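You operate a simulated robot arm through the tools that you are given. There is no shell and no other tool.

The job below is to be done with a simulated two-armed robot. You get a single attempt, and the scene is never put back.

Task
Warm the cream in the hopper to the heat on the card.
Fine: grid and lid shut first, hands out of the hopper; dial to the card, stir till the display shows it, stirrer off.
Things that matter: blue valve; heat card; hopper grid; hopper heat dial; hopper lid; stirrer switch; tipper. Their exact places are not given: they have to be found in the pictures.

It is judged by the outcome, as a careful person would: the job done as asked, and still so three seconds after it is handed in. It fails if anything else is knocked over, pushed out of place, dropped, spilled or broken. Lids that push on must go on centred and level and be pressed home; caps that screw on are set level and turned clockwise until they are tight.

Robot
Two 7-joint arms with two-finger parallel grippers on one trunk, on a base that drives. Base frame: it is fixed to the floor where the robot stands at the start and does not move with it; the origin is under the middle of the robot, x ahead of it, y to its left, z up. Lengths are in m, angles in rad, forces in N, time in s.
The left shoulder is at the start at [0.071, 0.156, 1.38], the right one opposite. Places, roughly: blue valve [0.7, -0.3, 0.8]; heat card [0.5, 0.1, 1.1]; hopper grid [0.7, 0.1, 1.2]; hopper heat dial [0.4, 0, 0.9]; hopper lid [0.9, 0, 1.2]; stirrer switch [0.4, 0, 0.8]; tipper [0.9, -0.3, 1]. Payload 3.91 kg a hand.
Tool frame (each hand has its own): the origin (TCP) lies between the finger pads and is the grasp point; the fingertips stand 0.03 m ahead of it; z points along the fingers, y is the line along which they close. The gripper opens to 0.11 m. The fingers are 0.02 m wide and 0.01 m thick; the gripper's body (0.048 by 0.112 m) begins 0.055 m behind the TCP.
Orientation is told as [roll, pitch, yaw] about the base's x, y, z axes, in that order, counted from this pose: with the fingers straight down and closing along the base's y, the tool's x points along the base's -x, its y along +y and its z along -z.

Tools
- The arms move only by the tool jog_arm. It takes "left_plan", "right_plan" or both (then of equal length, played together; a hand with none holds still); each is a list of rows, each a list of 7 numbers: the shift along the tool's x, y, z in units of 25 mm (1.0 is 25 mm), then the turn, a rotation vector about the tool's x, y, z in units of 4 degrees (1.0 is 4 degrees), then the opening, from 0 (shut) to 1 (fully open). In form: [[tx, ty, tz, wx, wy, wz, fingers], ...]. A call has 1 to 20 rows; each row shifts and turns the commanded pose from where the row before left it, along the tool's axes as they then stand. A call with a number of a shift or a turn outside -1 to 1 is refused whole. Rows are played at 5 a second. More than 0.05 m and 0.15 rad between two rows, or a gripper value outside its range, and nothing of the call is played. Where a pose cannot be reached the arm comes as near as it can. A force on the tool above 40 N (or 10 N above the force at the start of the call, whichever is more), or a blocked arm, ends the call early, and 0.2 s more pass. The fingers move at their own pace (about 0.108 m/s each) and stop on an object; they squeeze with about 27 N. The grip force told is the motor's: it shows also when the fingers shut on nothing. Time passes only in rows, and 0.2 s behind the last, so rows that do not move let the fingers close. The reply holds the time, the measured pose of the TCP, the force on the tool along the base axes, the opening and the grip force, in the units named above and with some noise, with the torque about the TCP (base axes, N m) and any sound that the robot's microphone picked up, and new pictures: "pictures" is both (left out), scene, wrist or none (wrist: the cameras of the hands that moved).
- Cameras (640 x 400 px; columns grow to the right, rows downward): "scene" is now at [0.1384, -0.0158, 1.6082]; the picture's right is [-0.18, -0.98, 0.00], its down [-0.56, 0.10, -0.82] and it looks along [0.81, -0.15, -0.57] (base axes); focal length 214 px, centre (320, 200). "left" rides on the left gripper at [0.072, -0.017, -0.103] in its tool frame; the picture's right is [0.23, 0.97, 0.00], its down [-0.76, 0.18, -0.62] and it looks along [-0.61, 0.14, 0.78] (tool axes); focal length 222 px, centre (320, 200). "right" rides on the right gripper at [0.072, 0.017, -0.103] in its tool frame; the picture's right is [-0.23, 0.97, 0.00], its down [-0.76, -0.18, -0.62] and it looks along [-0.61, -0.14, 0.78] (tool axes); focal length 222 px, centre (320, 200).
- slide_trunk(by): slides the trunk up (or, below 0, down) by that many m; the arms and the scene camera ride with it, the base frame stays. It gives what a move gives, with no picture.
- steer(legs): drives the robot by 1 to 6 legs, each [ahead, left, turn to the left] in m, m and rad, along the robot's own axes; the way and the turn of a leg run together, so that a leg with both is an arc; at most 1.5 m and 3.142 rad a leg. The arms and the cameras ride along, it lands a little off, and it stops where it bumps. It gives what a move gives, and a new picture of the scene camera.
- head_to(pan, tilt): turns the head with the scene camera to pan (to the left, within 1.501 rad either way) and tilt (down, from -0.506 to 1.204), counted from straight ahead of the robot. It gives what a move gives, and a new picture of the scene camera.
- locate(camera, pixels): there is no depth. For up to 12 entries [column, row, z] of the newest picture of that camera ("zoom" is the newest enlarged one), the place [x, y] in the base frame at which the ray of that pixel passes the height z, good to about 0.003 m. The clock stands still meanwhile.
- zoom(camera, box): a new picture of the part [left, top, right, bottom] of that camera's present view, enlarged. The clock stands still meanwhile.
- hand_in(): hands the job in; it is judged then, once.

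Open the grippers and draw the arms clear of the work before you hand the job in, unless the task says otherwise.

The tools are called after "Emit:" as name(argument=value, ...) on one line, values as JSON. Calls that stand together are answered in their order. jog_arm: Moves the arms, as the interface text tells. Its arguments: {"type":"object","properties":{"left_plan":{"type":"array","items":{"type":"array","items":{"type":"number"}}},"right_plan":{"type":"array","items":{"type":"array","items":{"type":"number"}}},"pictures":{"type":"string","enum":["both","scene","wrist","none"]}},"required":[]} The other tools are called the same way: slide_trunk (by) slides the trunk up or down; steer (legs) drives the base; head_to (pan, tilt) turns the head that bears the scene camera; locate (camera, pixels) gives the place at which the rays of pixels pass given heights; zoom (camera, box) takes an enlarged picture of a part of a camera's view; hand_in () hands the job in.

At the start:

```text
time_s: 0.0
left_position: [0.8622, 0.2538, 1.5326]
left_tcp_rot: [0.0, 0.001, 0.001]
left_wrist_force: [0.1, 0.3, 0.5]
left_ft_torque: [0.0, 0.01, -0.01]
left_opening: 0.11
left_grip_force: 0.1
right_position: [0.4781, -0.2562, 1.533]
right_tcp_rot: [0.002, 0.001, -0.003]
right_wrist_force: [-0.1, -0.4, -0.4]
right_ft_torque: [0.02, -0.03, 0.02]
right_opening: 0.1101
right_grip_force: 0.1
trunk travel left (down, up): [-0.825, 0.115]
robot x, y, heading: [-0.001, 0.0005, 0.004]
head pan, tilt: [-0.183, 0.604]
```

scene: 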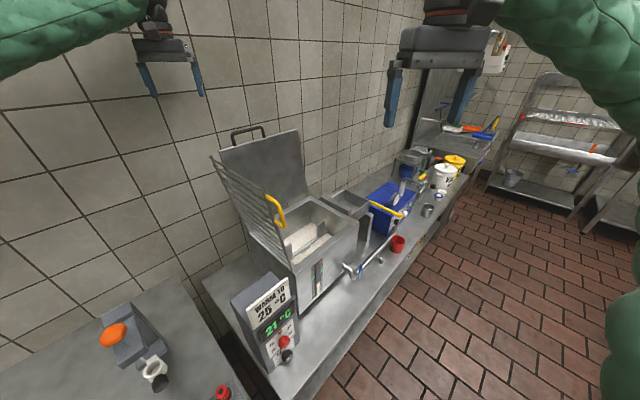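
right: 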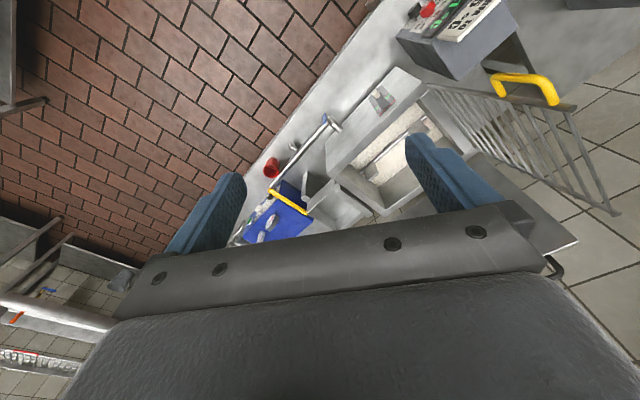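
left: 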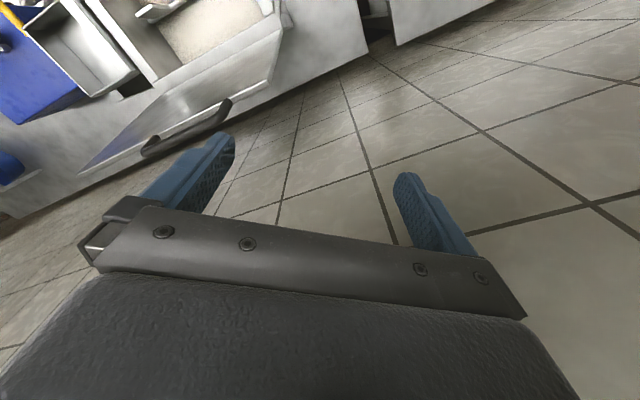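

The scene shows the hopper with the grid raised (about px 240,220), the lid open behind it (265,170), and the panel with the card, display and knobs (270,320). I zoom in on these to see the details.

Emit:
zoom(camera="scene", box=[220, 260, 320, 380])

Emit:
zoom(camera="scene", box=[200, 110, 420, 290])

```text
3.33 times, centred on (270, 320) of scene
```

zoom: 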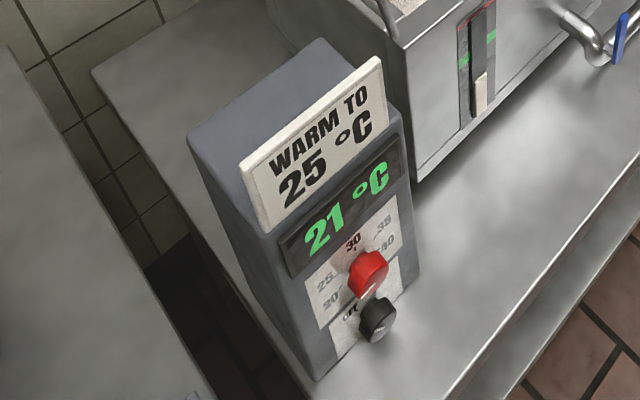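

```text
2.22 times, centred on (310, 200) of scene
```

zoom: 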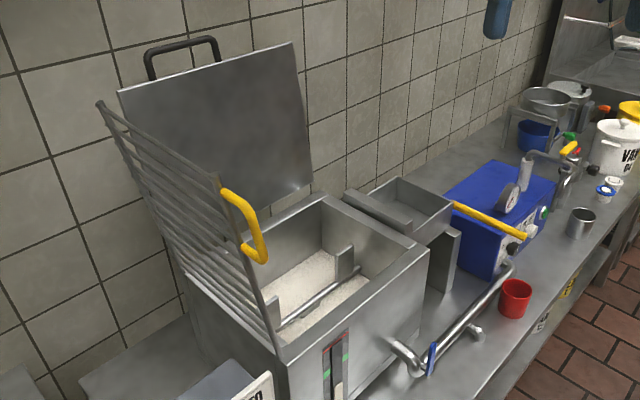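

The card reads 25 °C and the display 21 °C; the red heat dial (zoom 368,272) and the black stirrer switch (378,318) are below. I turn the head down and to the left for a better view of the panel.

Emit:
head_to(pan=0.0, tilt=0.85)

```text
time_s: 0.8
left_position: [0.8628, 0.255, 1.5307]
left_tcp_rot: [-0.001, 0.0, -0.001]
left_wrist_force: [-0.3, 0.6, 1.1]
left_ft_torque: [0.0, 0.03, -0.03]
left_opening: 0.1101
left_grip_force: 0.0
right_position: [0.478, -0.2553, 1.5335]
right_tcp_rot: [0.001, 0.001, -0.002]
right_wrist_force: [-0.8, -0.1, -0.8]
right_ft_torque: [-0.06, -0.04, -0.01]
right_opening: 0.11
right_grip_force: 0.1
trunk travel left (down, up): [-0.825, 0.115]
robot x, y, heading: [0.001, 0.0017, -0.005]
head pan, tilt: [0.0, 0.85]
```

scene: 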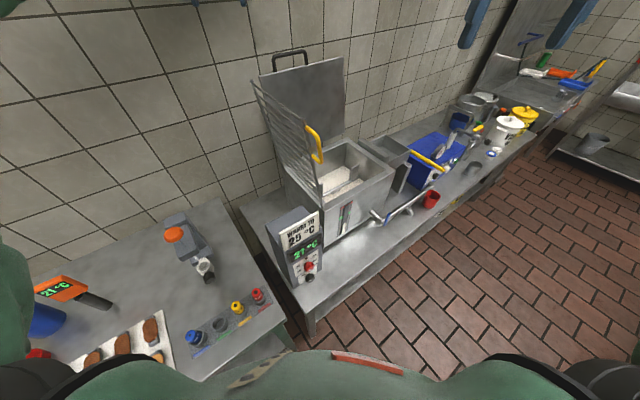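

Now the panel sits at about (297,245). I zoom on the panel and on the hopper.

Emit:
zoom(camera="scene", box=[260, 200, 340, 300])

Emit:
zoom(camera="scene", box=[240, 40, 400, 240])

Emit:
locate(camera="scene", pixels=[[310, 312, 0.75], [310, 312, 0.8], [310, 312, 0.7], [440, 210, 0.75], [440, 210, 0.8], [440, 210, 0.7], [240, 208, 0.75], [309, 266, 0.9], [310, 278, 0.85], [316, 223, 1.05]])

```text
4.00 times, centred on (300, 250) of scene
```

zoom: 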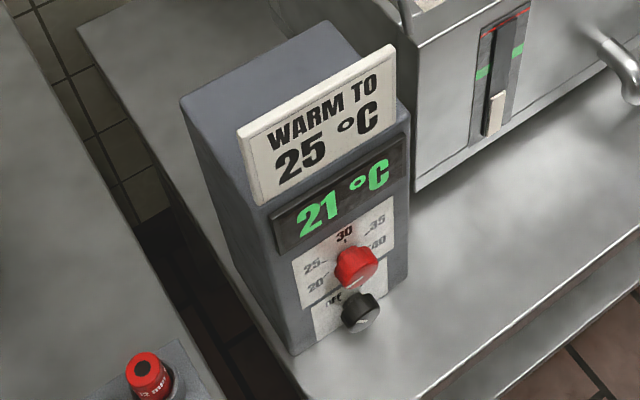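

```text
2.00 times, centred on (320, 140) of scene
```

zoom: 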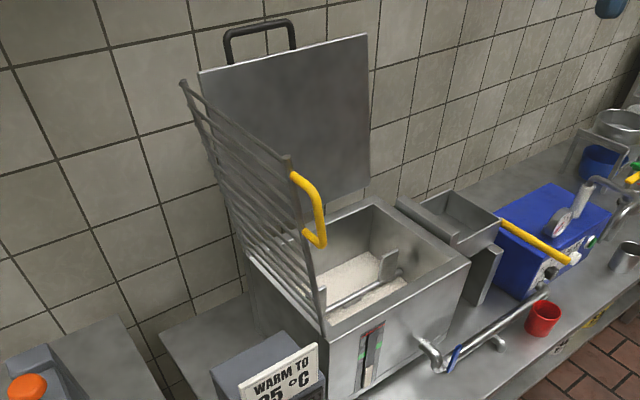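

```text
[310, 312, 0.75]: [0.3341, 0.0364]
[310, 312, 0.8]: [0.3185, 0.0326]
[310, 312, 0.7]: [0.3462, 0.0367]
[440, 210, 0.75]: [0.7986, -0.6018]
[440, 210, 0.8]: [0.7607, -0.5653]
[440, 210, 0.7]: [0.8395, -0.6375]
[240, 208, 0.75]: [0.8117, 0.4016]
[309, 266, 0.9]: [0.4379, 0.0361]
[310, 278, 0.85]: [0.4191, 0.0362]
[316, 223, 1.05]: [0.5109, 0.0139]
```

I note rays for key points in this view (dial, switch, grid handle, lid handle, hopper corners) before shifting the camera for triangulation.

Emit:
locate(camera="scene", pixels=[[309, 266, 0.9], [310, 278, 0.9], [311, 127, 1.3], [318, 161, 1.3], [275, 60, 1.4], [307, 55, 1.4], [322.5, 207.5, 1.1], [395, 170, 1.1], [304, 120, 1.3], [251, 82, 1.3], [260, 76, 1.3], [343, 57, 1.3]])

Emit:
locate(camera="scene", pixels=[[309, 266, 0.8], [310, 278, 0.8], [311, 127, 1.2], [318, 161, 1.2], [275, 60, 1.2], [307, 55, 1.2], [322.5, 207.5, 1.0], [395, 170, 1.0], [304, 120, 1.2], [251, 82, 1.2], [260, 76, 1.2], [343, 57, 1.2]])

Emit:
slide_trunk(by=0.11)

Emit:
head_to(pan=0.0, tilt=0.85)

```text
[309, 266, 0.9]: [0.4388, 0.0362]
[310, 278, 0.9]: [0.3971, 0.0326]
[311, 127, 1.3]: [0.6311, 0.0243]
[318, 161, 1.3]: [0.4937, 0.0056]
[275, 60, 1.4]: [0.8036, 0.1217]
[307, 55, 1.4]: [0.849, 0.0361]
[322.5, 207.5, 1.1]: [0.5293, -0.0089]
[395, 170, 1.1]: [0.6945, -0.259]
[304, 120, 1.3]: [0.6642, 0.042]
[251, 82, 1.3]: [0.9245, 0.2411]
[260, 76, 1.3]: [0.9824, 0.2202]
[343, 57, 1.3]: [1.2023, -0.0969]
```

```text
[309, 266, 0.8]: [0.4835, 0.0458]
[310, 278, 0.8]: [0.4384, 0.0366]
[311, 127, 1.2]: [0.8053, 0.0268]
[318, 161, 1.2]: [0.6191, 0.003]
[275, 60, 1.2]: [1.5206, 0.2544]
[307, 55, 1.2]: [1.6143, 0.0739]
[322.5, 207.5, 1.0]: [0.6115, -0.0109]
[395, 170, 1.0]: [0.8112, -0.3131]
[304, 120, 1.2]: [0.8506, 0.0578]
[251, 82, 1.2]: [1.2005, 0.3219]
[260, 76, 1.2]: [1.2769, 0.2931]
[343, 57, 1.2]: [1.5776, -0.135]
```

```text
time_s: 2.2
left_position: [0.8625, 0.2545, 1.6413]
left_tcp_rot: [0.001, 0.0, 0.0]
left_wrist_force: [-0.4, -0.3, 0.3]
left_ft_torque: [0.0, -0.01, 0.0]
left_opening: 0.1099
left_grip_force: 0.1
right_position: [0.479, -0.2555, 1.6431]
right_tcp_rot: [0.003, -0.001, -0.002]
right_wrist_force: [-0.1, -0.3, 1.1]
right_ft_torque: [-0.02, -0.01, -0.02]
right_opening: 0.1099
right_grip_force: 0.0
trunk travel left (down, up): [-0.935, 0.005]
robot x, y, heading: [-0.0027, 0.0015, -0.003]
head pan, tilt: [0.0, 0.85]
```

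```text
time_s: 2.8
left_position: [0.8635, 0.2539, 1.6413]
left_tcp_rot: [0.0, 0.001, 0.0]
left_wrist_force: [0.4, 0.1, -0.6]
left_ft_torque: [-0.01, 0.01, 0.01]
left_opening: 0.1098
left_grip_force: 0.1
right_position: [0.4791, -0.2567, 1.6431]
right_tcp_rot: [0.002, 0.001, -0.002]
right_wrist_force: [-0.2, 0.3, -0.3]
right_ft_torque: [-0.04, 0.01, -0.03]
right_opening: 0.1101
right_grip_force: 0.1
trunk travel left (down, up): [-0.935, 0.005]
robot x, y, heading: [0.0019, 0.001, -0.003]
head pan, tilt: [0.0, 0.85]
```

scene: 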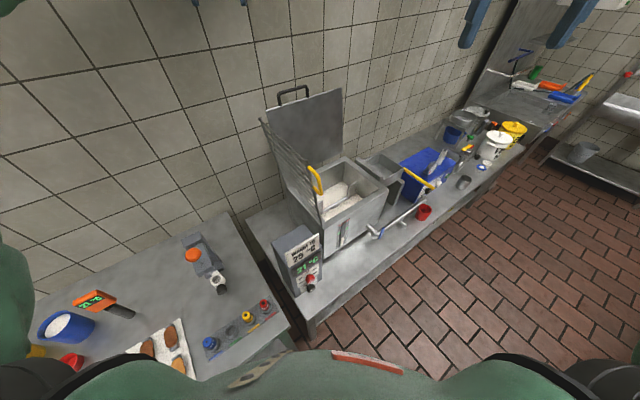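

The camera rose by 0.11 m. I zoom again on panel and hopper to get matching pixels.

Emit:
zoom(camera="scene", box=[240, 60, 400, 160])

Emit:
zoom(camera="scene", box=[240, 140, 400, 240])

Emit:
zoom(camera="scene", box=[240, 225, 400, 325])

```text
4.00 times, centred on (320, 110) of scene
```

zoom: 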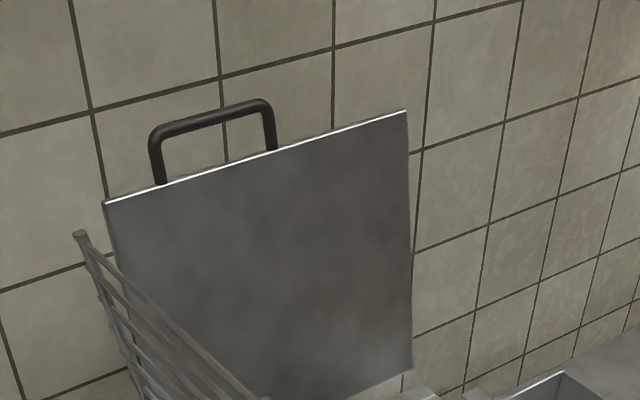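

```text
4.00 times, centred on (320, 190) of scene
```

zoom: 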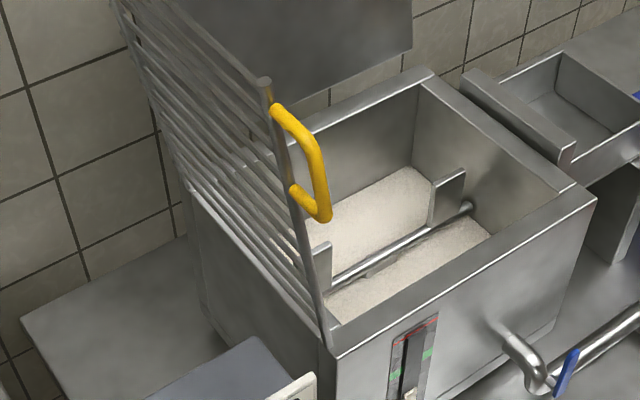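

```text
4.00 times, centred on (320, 275) of scene
```

zoom: 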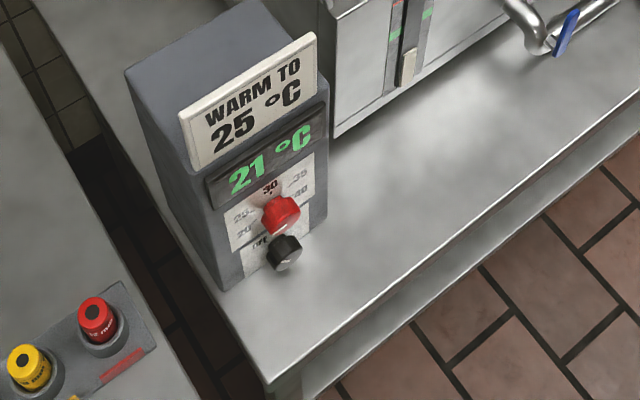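

I locate the matching points in the raised view for triangulation.

Emit:
locate(camera="scene", pixels=[[310.5, 278.25, 0.9], [311.5, 288, 0.9], [309.5, 167, 1.3], [322, 193.75, 1.3], [279.5, 92.5, 1.4], [306.25, 85.5, 1.4], [323.75, 228.75, 1.1], [388.75, 190, 1.1], [305.75, 160.5, 1.3], [259.5, 118.75, 1.3], [266.25, 110.75, 1.3], [341.25, 88, 1.3]])

Emit:
locate(camera="scene", pixels=[[310.5, 278.25, 0.8], [311.5, 288, 0.8], [309.5, 167, 1.2], [322, 193.75, 1.2], [279.5, 92.5, 1.2], [306.25, 85.5, 1.2], [323.75, 228.75, 1.0], [388.75, 190, 1.0], [305.75, 160.5, 1.2], [259.5, 118.75, 1.2], [266.25, 110.75, 1.2], [341.25, 88, 1.2]])

```text
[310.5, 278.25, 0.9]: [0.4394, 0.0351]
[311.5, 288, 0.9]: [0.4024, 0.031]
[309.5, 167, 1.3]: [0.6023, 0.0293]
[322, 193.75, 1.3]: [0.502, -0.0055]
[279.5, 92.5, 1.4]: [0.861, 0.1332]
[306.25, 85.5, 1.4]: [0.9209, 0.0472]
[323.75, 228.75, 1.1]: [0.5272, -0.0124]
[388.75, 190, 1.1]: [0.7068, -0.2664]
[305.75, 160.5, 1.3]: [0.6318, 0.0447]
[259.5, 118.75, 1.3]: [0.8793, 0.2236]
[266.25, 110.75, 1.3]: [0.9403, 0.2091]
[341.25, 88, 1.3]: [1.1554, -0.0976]
```

```text
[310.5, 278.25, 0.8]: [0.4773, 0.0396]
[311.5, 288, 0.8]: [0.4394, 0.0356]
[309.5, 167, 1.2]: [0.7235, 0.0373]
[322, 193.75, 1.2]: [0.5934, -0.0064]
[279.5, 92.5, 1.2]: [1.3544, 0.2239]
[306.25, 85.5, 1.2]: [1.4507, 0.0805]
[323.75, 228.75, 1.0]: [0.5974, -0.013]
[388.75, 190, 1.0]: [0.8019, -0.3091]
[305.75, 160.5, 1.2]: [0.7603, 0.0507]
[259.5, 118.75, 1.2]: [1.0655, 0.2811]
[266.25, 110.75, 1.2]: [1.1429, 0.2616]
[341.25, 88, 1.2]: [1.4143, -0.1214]
```

Triangulation puts the counter's front facing direction about 0.63 rad to the left; lid handle near (1.03,0.10,1.35), grid handle near (0.53,0,1.28), dial near (0.44,0.04,0.88). First I draw the left hand back so it's clear of the wall before I drive and turn.

Emit:
jog_arm(left_plan=[[1, 0, 0, 0, 0, 0, 1], [1, 0, 0, 0, 0, 0, 1], [1, 0, 0, 0, 0, 0, 1], [1, 0, 0, 0, 0, 0, 1], [1, 0, 0, 0, 0, 0, 1], [1, 0, 0, 0, 0, 0, 1], [1, 0, 0, 0, 0, 0, 1], [1, 0, 0, 0, 0, 0, 1], [1, 0, 0, 0, 0, 0, 1], [1, 0, 0, 0, 0, 0, 1], [1, 0, 0, 0, 0, 0, 1], [1, 0, 0, 0, 0, 0, 1], [1, 0, 0, 0, 0, 0, 1], [1, 0, 0, 0, 0, 0, 1], [1, 0, 0, 0, 0, 0, 1]], pictures="wrist")

Emit:
head_to(pan=-1.2, tilt=0.9)

```text
time_s: 6.0
left_position: [0.4859, 0.2541, 1.6423]
left_tcp_rot: [0.0, 0.001, -0.001]
left_wrist_force: [1.0, 0.0, -0.2]
left_ft_torque: [-0.01, -0.01, -0.03]
left_opening: 0.1101
left_grip_force: 0.0
right_position: [0.4763, -0.2545, 1.6435]
right_tcp_rot: [0.0, 0.0, 0.0]
right_wrist_force: [-0.7, -0.4, 1.3]
right_ft_torque: [0.01, 0.01, 0.04]
right_opening: 0.11
right_grip_force: 0.0
trunk travel left (down, up): [-0.935, 0.005]
robot x, y, heading: [-0.0004, -0.0016, 0.002]
head pan, tilt: [0.0, 0.85]
```

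left: 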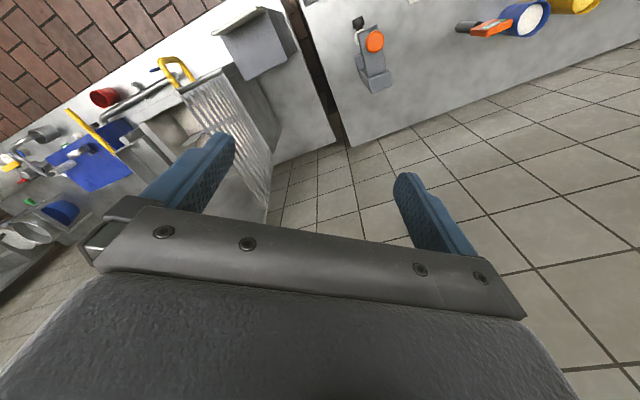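

```text
time_s: 7.4
left_position: [0.4875, 0.2538, 1.6421]
left_tcp_rot: [0.0, 0.001, 0.0]
left_wrist_force: [0.5, 0.2, 0.7]
left_ft_torque: [0.03, 0.0, -0.01]
left_opening: 0.1102
left_grip_force: 0.0
right_position: [0.4774, -0.2572, 1.6432]
right_tcp_rot: [0.001, 0.0, -0.002]
right_wrist_force: [0.6, -0.1, 0.0]
right_ft_torque: [0.01, 0.01, 0.01]
right_opening: 0.11
right_grip_force: 0.1
trunk travel left (down, up): [-0.935, 0.005]
robot x, y, heading: [0.0017, -0.0001, 0.005]
head pan, tilt: [-1.201, 0.901]
```

scene: 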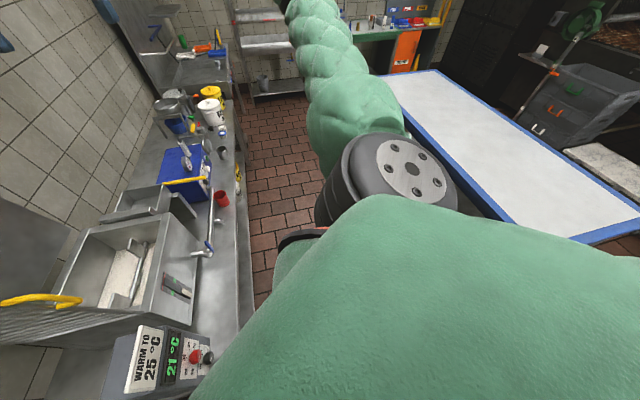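

There is a blue-edged table behind the robot, across the aisle. I locate its near edge to know the aisle width before driving.

Emit:
locate(camera="scene", pixels=[[385, 78, 0.75], [440, 70, 0.75], [500, 190, 0.75], [580, 243, 0.75], [640, 226, 0.75], [385, 78, 0.9], [580, 243, 0.9], [500, 190, 0.9], [218, 190, 0.75], [245, 320, 0.75]])

Emit:
head_to(pan=-1.5, tilt=1.2)

```text
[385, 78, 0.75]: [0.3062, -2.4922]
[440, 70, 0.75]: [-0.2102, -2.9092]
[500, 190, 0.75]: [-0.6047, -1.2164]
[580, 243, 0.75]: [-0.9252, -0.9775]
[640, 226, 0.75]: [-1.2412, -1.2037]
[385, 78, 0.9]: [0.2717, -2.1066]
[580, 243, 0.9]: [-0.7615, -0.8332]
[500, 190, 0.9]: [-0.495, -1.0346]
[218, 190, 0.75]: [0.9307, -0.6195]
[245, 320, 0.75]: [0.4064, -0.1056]
```

```text
time_s: 8.2
left_position: [0.4874, 0.2529, 1.6422]
left_tcp_rot: [-0.001, 0.0, -0.001]
left_wrist_force: [0.0, 0.1, 0.7]
left_ft_torque: [0.03, 0.01, 0.02]
left_opening: 0.1102
left_grip_force: 0.1
right_position: [0.4791, -0.2561, 1.6442]
right_tcp_rot: [0.002, -0.001, -0.002]
right_wrist_force: [-0.5, 0.2, 0.2]
right_ft_torque: [0.0, 0.02, -0.01]
right_opening: 0.1103
right_grip_force: 0.0
trunk travel left (down, up): [-0.935, 0.005]
robot x, y, heading: [0.0043, -0.0031, 0.0]
head pan, tilt: [-1.499, 1.201]
```

scene: 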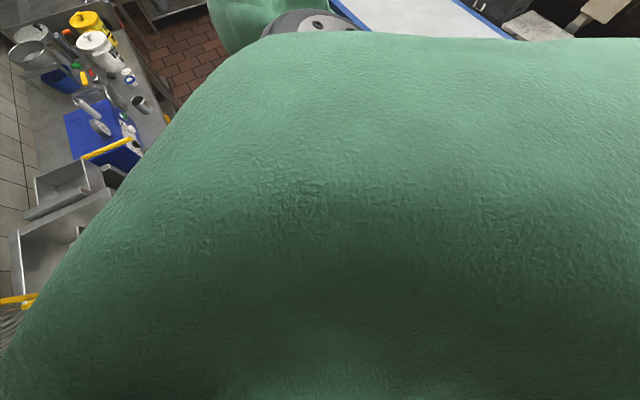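

The aisle is about 1.4 m wide, so there is room. I back off slightly, slide along the counter, then turn to face the hopper.

Emit:
steer(legs=[[-0.12, -0.09, 0], [0.24, -0.33, 0], [0, 0, 0.626]])

Emit:
head_to(pan=0.1, tilt=0.75)

```text
time_s: 13.4
left_position: [0.3671, 0.0704, 1.6416]
left_tcp_rot: [0.001, -0.001, 0.625]
left_wrist_force: [0.0, 0.1, 0.7]
left_ft_torque: [-0.01, 0.01, -0.03]
left_opening: 0.1102
left_grip_force: 0.1
right_position: [0.6571, -0.3484, 1.6436]
right_tcp_rot: [0.001, -0.001, 0.624]
right_wrist_force: [0.2, 0.3, -0.3]
right_ft_torque: [-0.01, -0.02, -0.04]
right_opening: 0.11
right_grip_force: 0.0
trunk travel left (down, up): [-0.935, 0.005]
robot x, y, heading: [0.1199, -0.4189, 0.631]
head pan, tilt: [-1.499, 1.201]
```

scene: 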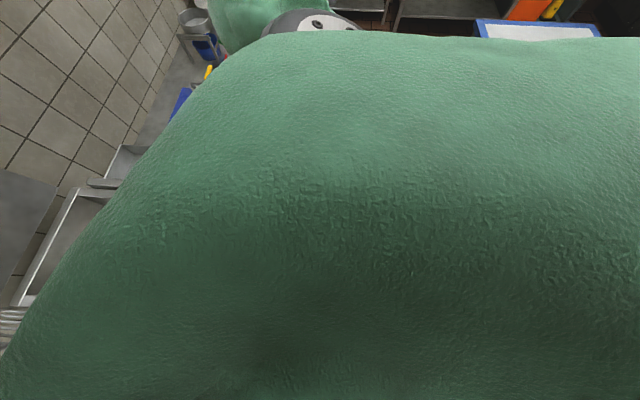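

```text
time_s: 15.1
left_position: [0.3662, 0.0718, 1.6431]
left_tcp_rot: [0.001, 0.0, 0.624]
left_wrist_force: [-0.1, -0.8, 0.0]
left_ft_torque: [0.0, 0.0, 0.0]
left_opening: 0.1101
left_grip_force: 0.1
right_position: [0.6562, -0.3489, 1.643]
right_tcp_rot: [0.002, 0.001, 0.623]
right_wrist_force: [-0.3, 0.5, -0.5]
right_ft_torque: [0.01, -0.03, -0.02]
right_opening: 0.1098
right_grip_force: 0.1
trunk travel left (down, up): [-0.935, 0.005]
robot x, y, heading: [0.1169, -0.4227, 0.625]
head pan, tilt: [0.099, 0.75]
```

scene: 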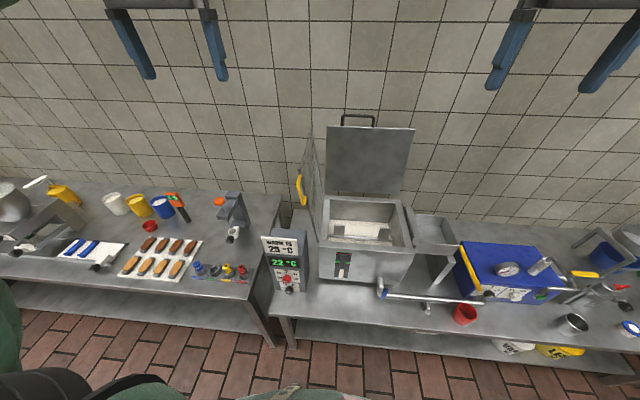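

The robot now faces the counter squarely. The display seems to have changed; I zoom on the panel and hopper.

Emit:
zoom(camera="scene", box=[250, 215, 330, 305])

Emit:
zoom(camera="scene", box=[280, 100, 440, 300])

```text
4.44 times, centred on (290, 260) of scene
```

zoom: 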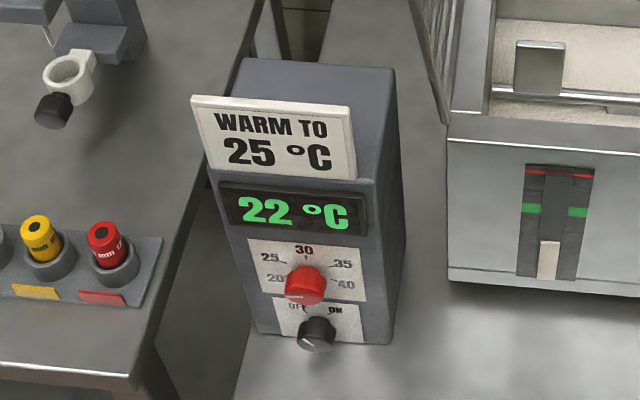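

```text
2.00 times, centred on (360, 200) of scene
```

zoom: 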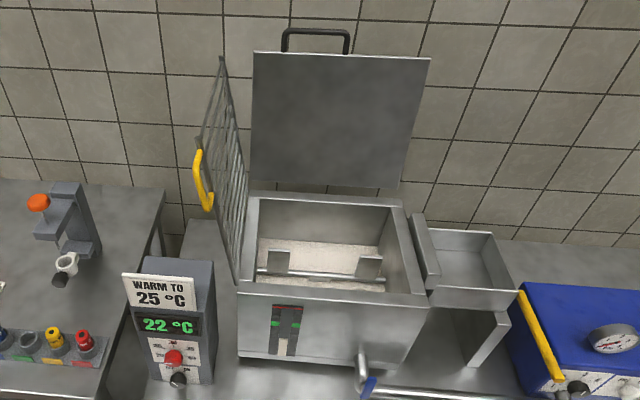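

Display now reads 22 °C. I zoom closely on the grid handle and the lid handle to measure them from this new viewpoint.

Emit:
zoom(camera="scene", box=[285, 115, 345, 155])

Emit:
zoom(camera="scene", box=[285, 150, 365, 250])

Emit:
zoom(camera="scene", box=[320, 100, 440, 180])

```text
10.00 times, centred on (315, 135) of scene
```

zoom: 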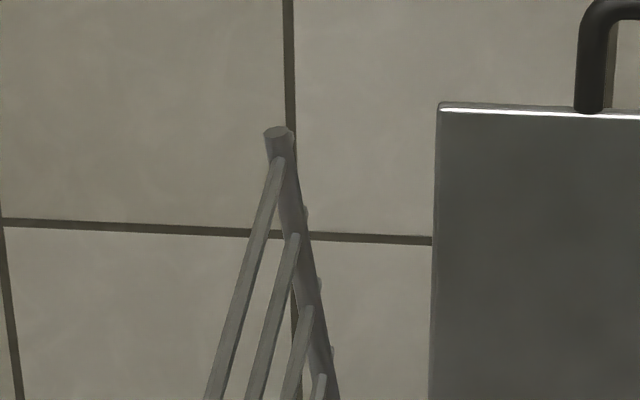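

```text
4.00 times, centred on (325, 200) of scene
```

zoom: 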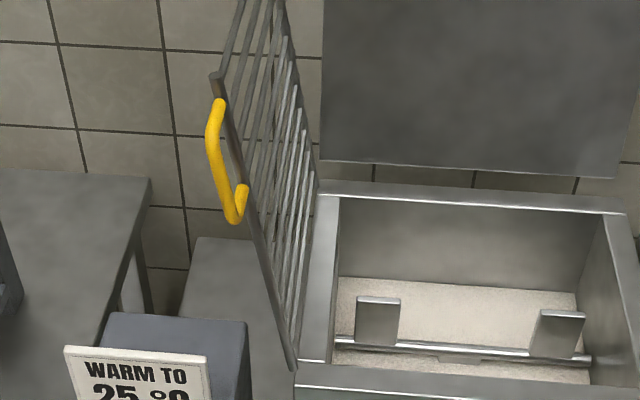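

```text
5.00 times, centred on (380, 140) of scene
```

zoom: 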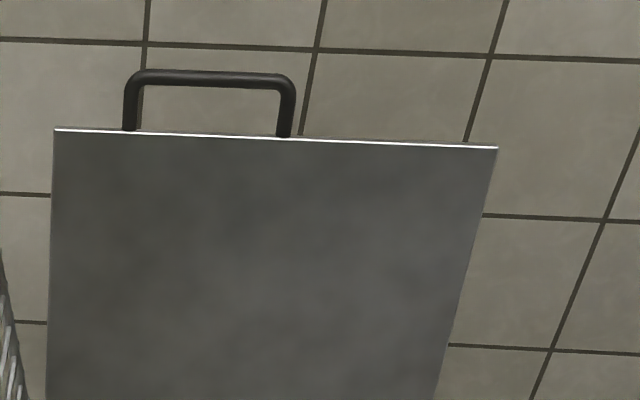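

I locate the matching features from this view at two heights each to triangulate with the earlier view.

Emit:
locate(camera="scene", pixels=[[298.75, 168.75, 1.3], [303.75, 204.5, 1.3], [298.25, 182.5, 1.3], [343, 115, 1.3], [373.6, 116, 1.3], [327, 125.6, 1.3], [415.4, 129.4, 1.3], [319, 245, 1.1], [412.5, 252.5, 1.1], [322.5, 196.5, 1.1], [395, 199, 1.1], [312, 128, 1.3]])

Emit:
locate(camera="scene", pixels=[[298.75, 168.75, 1.4], [303.75, 204.5, 1.2], [298.25, 182.5, 1.4], [343, 115, 1.4], [373.6, 116, 1.4], [327, 125.6, 1.4], [415.4, 129.4, 1.4], [319, 245, 1.0], [412.5, 252.5, 1.0], [322.5, 196.5, 1.0], [395, 199, 1.0], [312, 128, 1.4]])

Emit:
locate(camera="scene", pixels=[[286.5, 281.5, 0.9], [289.5, 290.5, 0.9], [286.5, 281.5, 0.8], [289.5, 290.5, 0.8], [283, 342, 0.75], [283, 342, 0.7], [275, 240, 1.05], [275, 240, 0.95]])

```text
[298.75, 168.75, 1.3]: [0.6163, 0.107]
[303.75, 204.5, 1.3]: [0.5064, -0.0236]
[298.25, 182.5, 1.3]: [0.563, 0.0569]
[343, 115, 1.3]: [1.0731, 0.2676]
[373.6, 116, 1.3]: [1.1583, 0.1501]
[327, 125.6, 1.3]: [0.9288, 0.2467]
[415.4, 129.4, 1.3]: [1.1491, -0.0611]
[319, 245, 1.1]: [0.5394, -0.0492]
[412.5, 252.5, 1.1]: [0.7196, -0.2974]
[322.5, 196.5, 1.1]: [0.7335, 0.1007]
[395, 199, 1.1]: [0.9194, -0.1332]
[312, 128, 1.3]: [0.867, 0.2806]
```

```text
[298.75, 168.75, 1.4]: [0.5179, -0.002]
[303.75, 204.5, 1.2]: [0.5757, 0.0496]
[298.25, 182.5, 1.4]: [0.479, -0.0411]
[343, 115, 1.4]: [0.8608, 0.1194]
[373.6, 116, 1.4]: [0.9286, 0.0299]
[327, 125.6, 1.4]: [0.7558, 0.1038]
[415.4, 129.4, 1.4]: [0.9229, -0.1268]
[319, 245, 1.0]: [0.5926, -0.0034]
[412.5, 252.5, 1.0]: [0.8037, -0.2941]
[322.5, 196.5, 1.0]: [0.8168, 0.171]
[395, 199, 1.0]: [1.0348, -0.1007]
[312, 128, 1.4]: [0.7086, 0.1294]
```

```text
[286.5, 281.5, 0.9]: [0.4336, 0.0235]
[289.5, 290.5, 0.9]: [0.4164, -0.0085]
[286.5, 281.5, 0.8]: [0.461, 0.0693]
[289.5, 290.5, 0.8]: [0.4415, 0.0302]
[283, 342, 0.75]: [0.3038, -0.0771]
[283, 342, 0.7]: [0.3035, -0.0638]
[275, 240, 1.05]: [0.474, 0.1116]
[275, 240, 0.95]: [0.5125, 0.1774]
```

Triangulation gives: grid handle bar about (0.52,0,1.275–1.354) projecting to the front, hopper top at z≈1.03, lid handle bar (0.93,0.095,1.385) sticking up from the lid's free edge. I pitch the right hand so its fingers point forward, high above the work, to grip the yellow grid handle from the front.

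Emit:
jog_arm(right_plan=[[0, 0, 0, 0, -1, 0, 1], [0, 0, 0, 0, -1, 0, 1], [0, 0, 0, 0, -1, 0, 1], [0, 0, 0, 0, -1, 0, 1], [0, 0, 0, 0, -1, 0, 1], [0, 0, 0, 0, -1, 0, 1], [0, 0, 0, 0, -1, 0, 1], [0, 0, 0, 0, -1, 0, 1], [0, 0, 0, 0, -1, 0, 1], [0, 0, 0, 0, -1, 0, 1], [0, 0, 0, 0, -1, 0, 1], [0, 0, 0, 0, -1, 0, 1], [0, 0, 0, 0, -1, 0, 1], [0, 0, 0, 0, -1, 0, 1], [0, 0, 0, 0, -1, 0, 1], [0, 0, 0, 0, -1, 0, 1], [0, 0, 0, 0, -1, 0, 1], [0, 0, 0, 0, -1, 0, 1], [0, 0, 0, 0, -1, 0, 1], [0, 0, 0, 0, -1, 0, 1]])

```text
time_s: 19.2
left_position: [0.3656, 0.0718, 1.6415]
left_tcp_rot: [0.002, -0.001, 0.625]
left_wrist_force: [-0.5, -0.1, -0.2]
left_ft_torque: [0.02, 0.01, -0.01]
left_opening: 0.1102
left_grip_force: 0.0
right_position: [0.7202, -0.3071, 1.7186]
right_tcp_rot: [0.005, -1.397, 0.619]
right_wrist_force: [-0.7, -0.4, 0.3]
right_ft_torque: [-0.01, -0.01, 0.02]
right_opening: 0.1102
right_grip_force: 0.1
right hand out of reach, approached as far as the arm can: row 12, 13, 14, 15, 16, 17, 18, 19, 20
trunk travel left (down, up): [-0.935, 0.005]
robot x, y, heading: [0.118, -0.4223, 0.621]
head pan, tilt: [0.099, 0.75]
```

scene: 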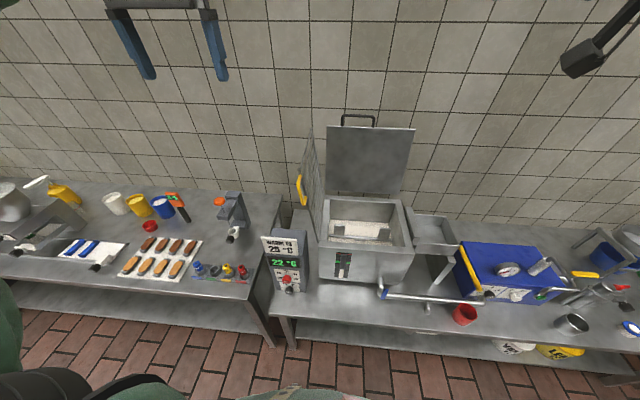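
right: 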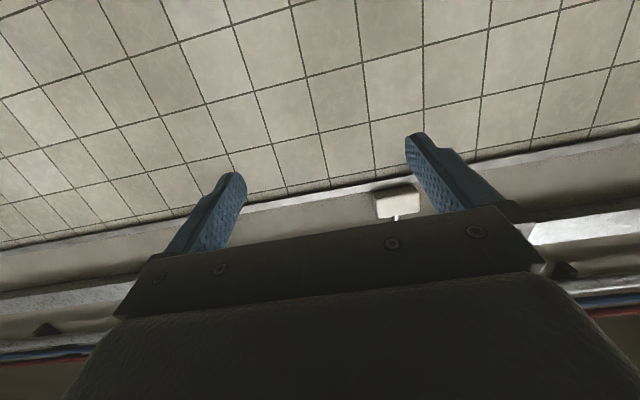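

The forward-pointing pose is a bit too close to the body (out of reach near the shoulder), so I back the base off by 0.2 m to gain working room, and then finish the rotation.

Emit:
steer(legs=[[-0.2, 0, 0]])

Emit:
jog_arm(right_plan=[[0, 0, 0, 0, -0.85, 0, 1], [0, 0, 0, 0, -0.85, 0, 1], [0, 0, 0, 0, -0.8, 0, 1], [0, 0, 0, 0, 0, 0, 1]], pictures="scene")

```text
time_s: 20.9
left_position: [0.2055, -0.0436, 1.641]
left_tcp_rot: [0.002, 0.004, 0.625]
left_wrist_force: [-0.5, -0.7, -0.1]
left_ft_torque: [0.01, 0.02, -0.04]
left_opening: 0.11
left_grip_force: 0.1
right_position: [0.5602, -0.4216, 1.7169]
right_tcp_rot: [0.006, -1.393, 0.617]
right_wrist_force: [-0.3, 0.8, 0.4]
right_ft_torque: [0.02, 0.0, 0.01]
right_opening: 0.11
right_grip_force: 0.1
trunk travel left (down, up): [-0.935, 0.005]
robot x, y, heading: [-0.0446, -0.5403, 0.628]
head pan, tilt: [0.099, 0.75]
```

scene: 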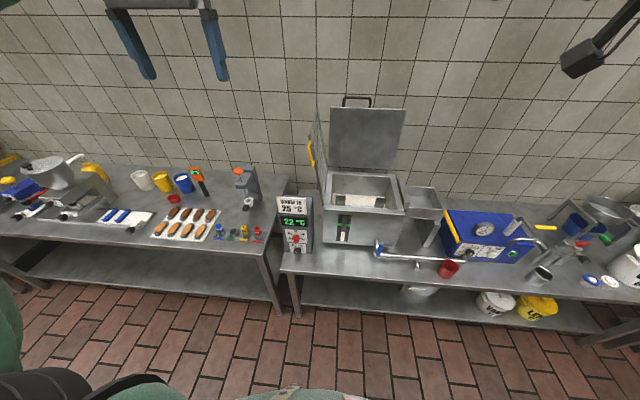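

```text
time_s: 21.9
left_position: [0.2027, -0.0462, 1.6422]
left_tcp_rot: [0.0, 0.0, 0.625]
left_wrist_force: [-0.2, 0.9, -0.4]
left_ft_torque: [-0.03, -0.01, -0.02]
left_opening: 0.1099
left_grip_force: 0.1
right_position: [0.5729, -0.4131, 1.7335]
right_tcp_rot: [0.525, -1.569, 0.101]
right_wrist_force: [-0.1, -0.2, -0.1]
right_ft_torque: [0.02, -0.02, -0.02]
right_opening: 0.1101
right_grip_force: 0.1
right hand out of reach, approached as far as the arm can: row 1, 2, 3
trunk travel left (down, up): [-0.935, 0.005]
robot x, y, heading: [-0.0454, -0.5371, 0.629]
head pan, tilt: [0.099, 0.75]
```

scene: 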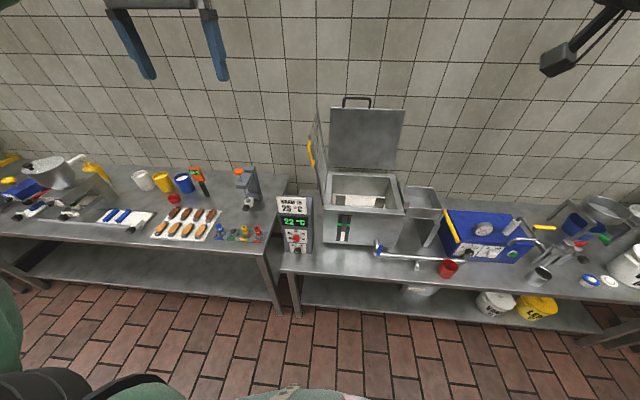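

Now fingers point straight forward. I move forward 0.1 m first, then left and down toward a pre-grasp in front of the yellow handle.

Emit:
jog_arm(right_plan=[[0, 0, 1, 0, 0, 0, 1], [0, 0, 1, 0, 0, 0, 1], [0, 0, 1, 0, 0, 0, 1], [0, 0, 0.9, 0, 0, 0, 1], [1, 0.97, 0, 0, 0, 0, 1], [1, 0.97, 0, 0, 0, 0, 1], [1, 0.97, 0, 0, 0, 0, 1], [1, 0.97, 0, 0, 0, 0, 1], [1, 0.97, 0, 0, 0, 0, 1], [1, 0.97, 0, 0, 0, 0, 1], [1, 0.97, 0, 0, 0, 0, 1], [1, 0.97, 0, 0, 0, 0, 1], [1, 0.97, 0, 0, 0, 0, 1], [1, 0.97, 0, 0, 0, 0, 1], [1, 0.97, 0, 0, 0, 0, 1], [1, 0.97, 0, 0, 0, 0, 1], [1, 0.97, 0, 0, 0, 0, 1], [1, 0.97, 0, 0, 0, 0, 1], [1, 0.97, 0, 0, 0, 0, 1]])

```text
time_s: 25.9
left_position: [0.2026, -0.0433, 1.6413]
left_tcp_rot: [-0.002, 0.002, 0.624]
left_wrist_force: [0.1, 0.5, -0.7]
left_ft_torque: [-0.01, -0.01, -0.01]
left_opening: 0.1101
left_grip_force: 0.0
right_position: [0.4382, -0.0604, 1.3576]
right_tcp_rot: [-0.301, -1.569, 0.924]
right_wrist_force: [0.5, 0.8, 0.0]
right_ft_torque: [0.02, 0.0, -0.03]
right_opening: 0.11
right_grip_force: 0.1
trunk travel left (down, up): [-0.935, 0.005]
robot x, y, heading: [-0.0434, -0.5386, 0.624]
head pan, tilt: [0.099, 0.75]
```

scene: 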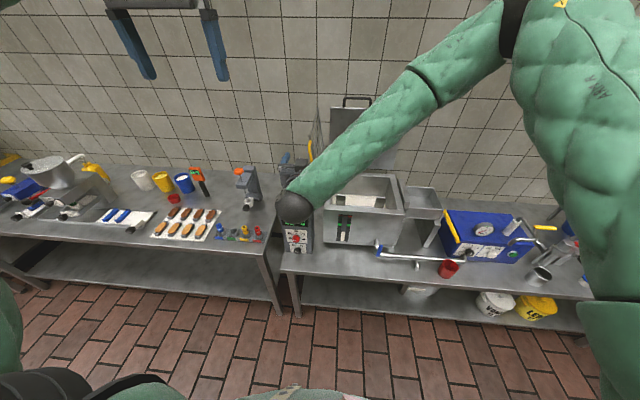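
right: 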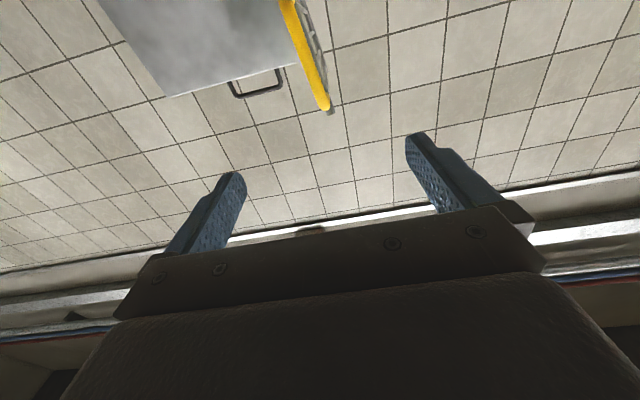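

The right hand is in front of the handle at z 1.358. I zoom in on the handle through the right wrist camera to check its alignment (handle at about (305,60), upside-down view).

Emit:
zoom(camera="right", box=[240, 0, 400, 120])

Emit:
zoom(camera="scene", box=[265, 130, 345, 190])

Emit:
locate(camera="right", pixels=[[327, 105, 1.354], [327, 105, 1.4], [305, 55, 1.3], [290, 5, 1.275], [290, 5, 1.3], [305, 55, 1.35]])

```text
3.33 times, centred on (320, 60) of right
```

zoom: 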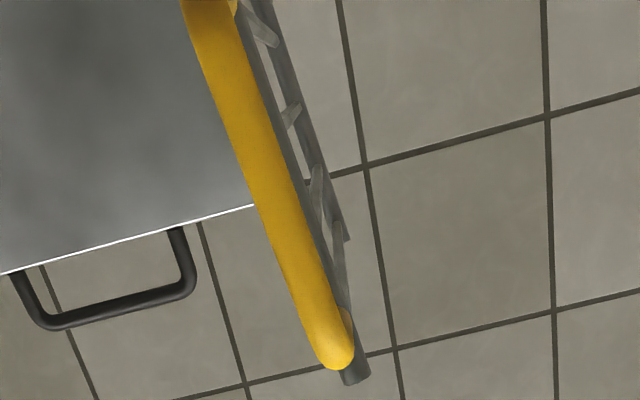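

```text
6.67 times, centred on (305, 160) of scene
```

zoom: 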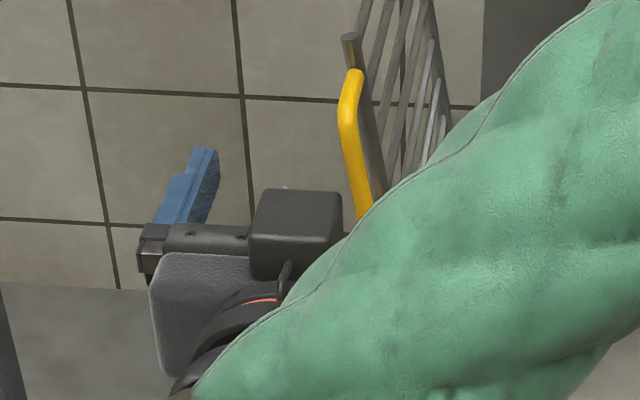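

```text
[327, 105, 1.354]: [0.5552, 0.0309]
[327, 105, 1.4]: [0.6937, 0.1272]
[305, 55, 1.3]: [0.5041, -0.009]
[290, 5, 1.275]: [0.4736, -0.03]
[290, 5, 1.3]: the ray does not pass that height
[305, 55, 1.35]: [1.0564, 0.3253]
```

The handle bar is at u≈0.304 matching the hand; its middle is at z≈1.31. I lower 48 mm, roll the hand to the grid's lean of about 9°, and advance 95 mm so the open fingers straddle the bar.

Emit:
jog_arm(right_plan=[[1, 0, 0, 0, 0, 0, 1], [0.9, 0, 0, 0, 0, 0, 1], [0, 0, 0, 0, 0, -0.77, 1], [0, 0, 0, 0, 0, -0.77, 1], [0, 0, 0, 0, 0, -0.77, 1], [0, 0, 1, 0, 0, 0, 1], [0, 0, 1, 0, 0, 0, 1], [0, 0, 1, 0, 0, 0, 1], [0, 0, 0.8, 0, 0, 0, 1], [0, 0, 0, 0, 0, 0, 1]])

Emit:
zoom(camera="scene", box=[265, 130, 345, 190])

```text
time_s: 28.1
left_position: [0.2021, -0.0458, 1.6426]
left_tcp_rot: [0.0, 0.0, 0.624]
left_wrist_force: [-0.1, 0.1, -0.7]
left_ft_torque: [0.02, 0.0, -0.01]
left_opening: 0.1102
left_grip_force: 0.0
right_position: [0.5157, -0.0075, 1.3107]
right_tcp_rot: [-1.565, -1.411, 2.188]
right_wrist_force: [0.1, -0.4, -0.1]
right_ft_torque: [-0.01, -0.02, 0.02]
right_opening: 0.1101
right_grip_force: 0.1
trunk travel left (down, up): [-0.935, 0.005]
robot x, y, heading: [-0.0485, -0.5378, 0.625]
head pan, tilt: [0.099, 0.75]
```

scene: 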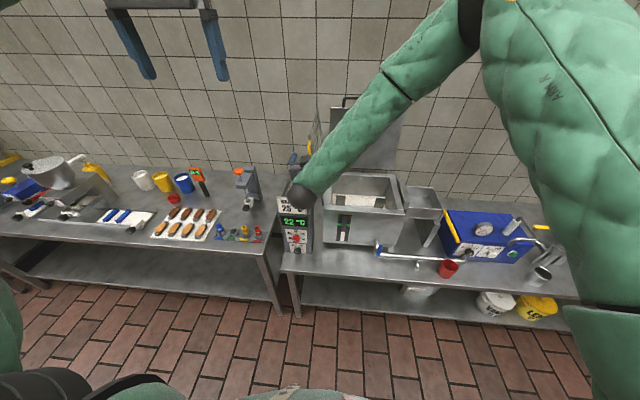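
right: 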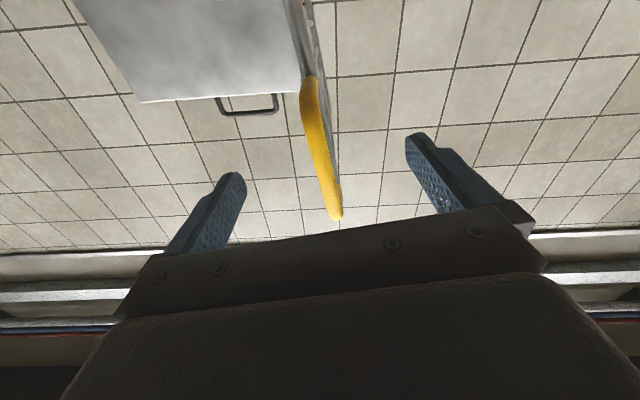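

```text
6.67 times, centred on (305, 160) of scene
```

zoom: 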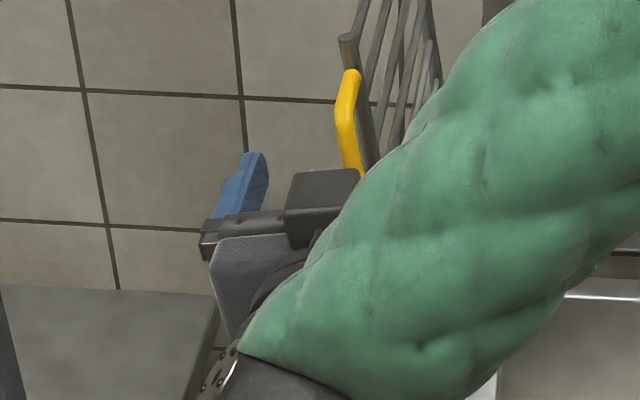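

The bar lies between the fingers, aligned with the palm centre (at handle mid-height it projects near column 323, row 161). I close the fingers on it.

Emit:
jog_arm(right_plan=[[0.3, 0, 0.2, 0, 0, 0, 0.5], [0, 0, 0, 0, 0, 0, 0], [0, 0, 0, 0, 0, 0, 0], [0, 0, 0, 0, 0, 0, 0], [0, 0, 0, 0, 0, 0, 0]], pictures="wrist")

```text
time_s: 29.2
left_position: [0.2026, -0.0438, 1.6418]
left_tcp_rot: [0.0, 0.002, 0.627]
left_wrist_force: [0.4, -0.2, 0.2]
left_ft_torque: [-0.01, 0.01, 0.0]
left_opening: 0.1101
left_grip_force: 0.0
right_position: [0.5198, -0.0047, 1.3016]
right_tcp_rot: [-1.558, -1.409, 2.184]
right_wrist_force: [0.3, 3.7, -4.4]
right_ft_torque: [0.81, 0.26, 0.04]
right_opening: 0.0098
right_grip_force: 44.8
trunk travel left (down, up): [-0.935, 0.005]
robot x, y, heading: [-0.0429, -0.5378, 0.625]
head pan, tilt: [0.099, 0.75]
```

right: 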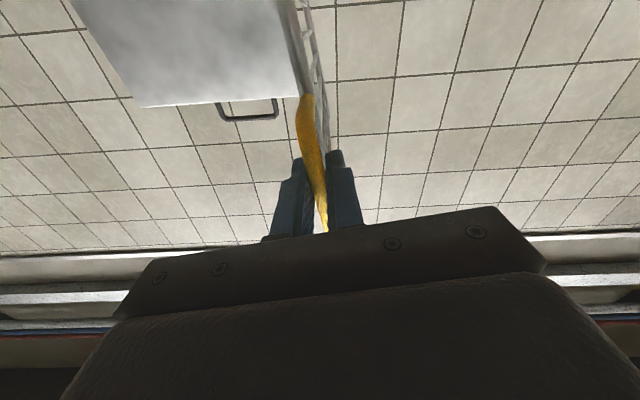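

The handle is gripped (opening 0.0098, light forces). I swing it along the hinge arc (hinge ≈ u 0.35, z 1.03, radius 0.275) a few degrees first to check forces.

Emit:
jog_arm(right_plan=[[0.027, -0.766, 0, 0, 0, 1, 0], [0.027, -0.766, 0, 0, 0, 1, 0], [0.027, -0.766, 0, 0, 0, 1, 0], [0.027, -0.766, 0, 0, 0, 1, 0], [0.027, -0.766, 0, 0, 0, 1, 0]])

```text
time_s: 30.4
left_position: [0.2094, -0.0416, 1.6391]
left_tcp_rot: [0.001, 0.005, 0.626]
left_wrist_force: [-0.6, -0.5, 0.4]
left_ft_torque: [0.04, -0.01, 0.0]
left_opening: 0.1101
left_grip_force: 0.1
right_position: [0.5707, -0.0717, 1.3027]
right_tcp_rot: [1.492, -1.383, -0.879]
right_wrist_force: [12.0, 10.5, -38.4]
right_ft_torque: [-0.94, -0.31, 0.07]
right_opening: 0.0094
right_grip_force: 45.6
right hand out of reach, approached as far as the arm can: row 5
trunk travel left (down, up): [-0.935, 0.005]
robot x, y, heading: [-0.0439, -0.5355, 0.625]
head pan, tilt: [0.099, 0.75]
```

scene: 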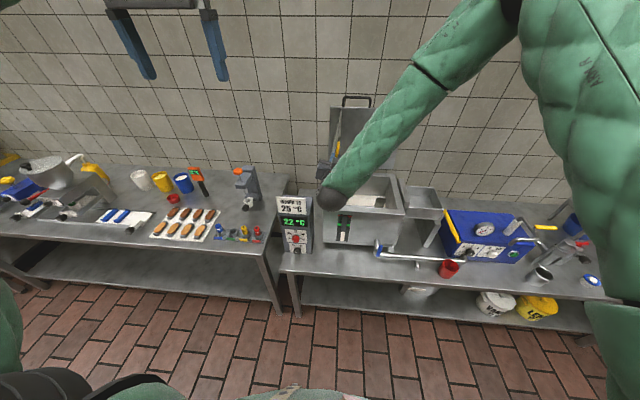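
right: 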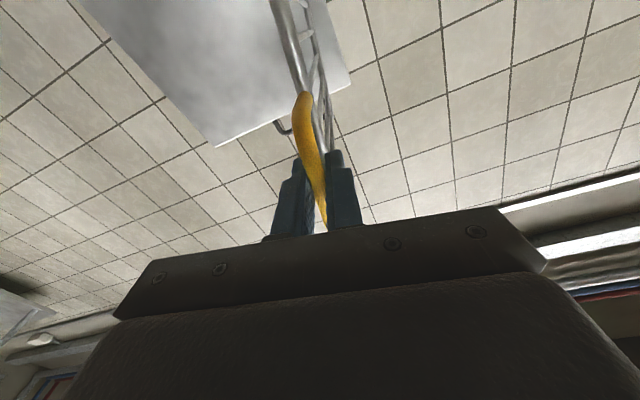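

The tool is pulled down with 38 N, so the true arc differs a little and the tight grip resists sliding along the bar. I open the fingers slightly (to 22 mm) to cage the bar instead, and read again.

Emit:
jog_arm(right_plan=[[0, 0, 0, 0, 0, 0, 0.2], [0, 0, 0, 0, 0, 0, 0.2], [0, 0, 0, 0, 0, 0, 0.2]])

```text
time_s: 31.2
left_position: [0.201, -0.0458, 1.6431]
left_tcp_rot: [0.001, 0.001, 0.625]
left_wrist_force: [0.7, -0.4, -0.5]
left_ft_torque: [0.01, 0.0, 0.01]
left_opening: 0.1101
left_grip_force: 0.1
right_position: [0.564, -0.0735, 1.3085]
right_tcp_rot: [1.54, -1.382, -0.926]
right_wrist_force: [-0.4, 0.2, 0.1]
right_ft_torque: [-0.01, -0.04, -0.03]
right_opening: 0.022
right_grip_force: 0.1
trunk travel left (down, up): [-0.935, 0.005]
robot x, y, heading: [-0.0419, -0.5399, 0.623]
head pan, tilt: [0.099, 0.75]
```

scene: 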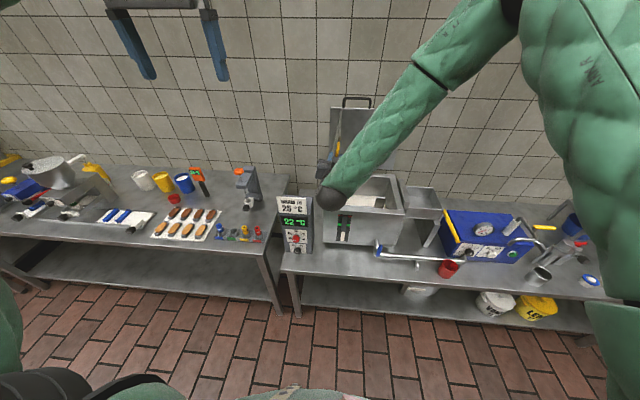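
right: 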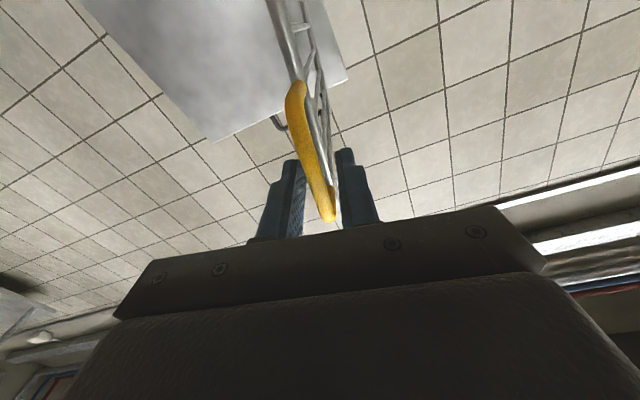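

Force is zero now and the grid stands by itself inside the cage, but the arm was short of its commanded pose (likely a wrist-roll limit). I widen the cage slightly to see whether the grid holds in place.

Emit:
jog_arm(right_plan=[[0, 0, 0, 0, 0, 0, 0.25], [0, 0, 0, 0, 0, 0, 0.3], [0, 0, 0, 0, 0, 0, 0.35], [0, 0, 0, 0, 0, 0, 0.35]], pictures="wrist")

```text
time_s: 32.2
left_position: [0.2041, -0.0448, 1.6421]
left_tcp_rot: [0.001, 0.002, 0.625]
left_wrist_force: [0.2, 0.2, 0.7]
left_ft_torque: [0.03, -0.01, 0.0]
left_opening: 0.1101
left_grip_force: 0.1
right_position: [0.5657, -0.0739, 1.309]
right_tcp_rot: [1.532, -1.383, -0.918]
right_wrist_force: [0.9, -0.1, 0.7]
right_ft_torque: [-0.01, -0.02, 0.02]
right_opening: 0.0387
right_grip_force: 0.0
trunk travel left (down, up): [-0.935, 0.005]
robot x, y, heading: [-0.0389, -0.5377, 0.628]
head pan, tilt: [0.099, 0.75]
```

right: 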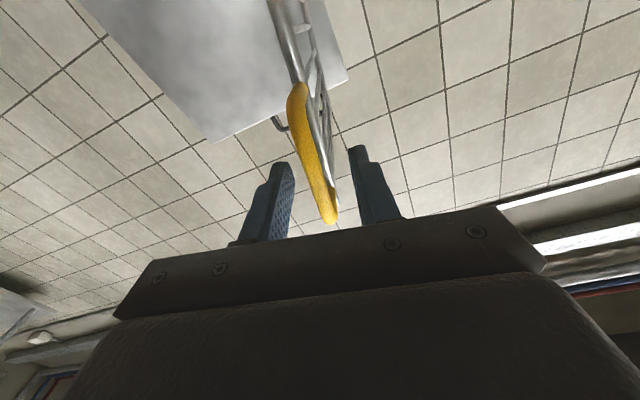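

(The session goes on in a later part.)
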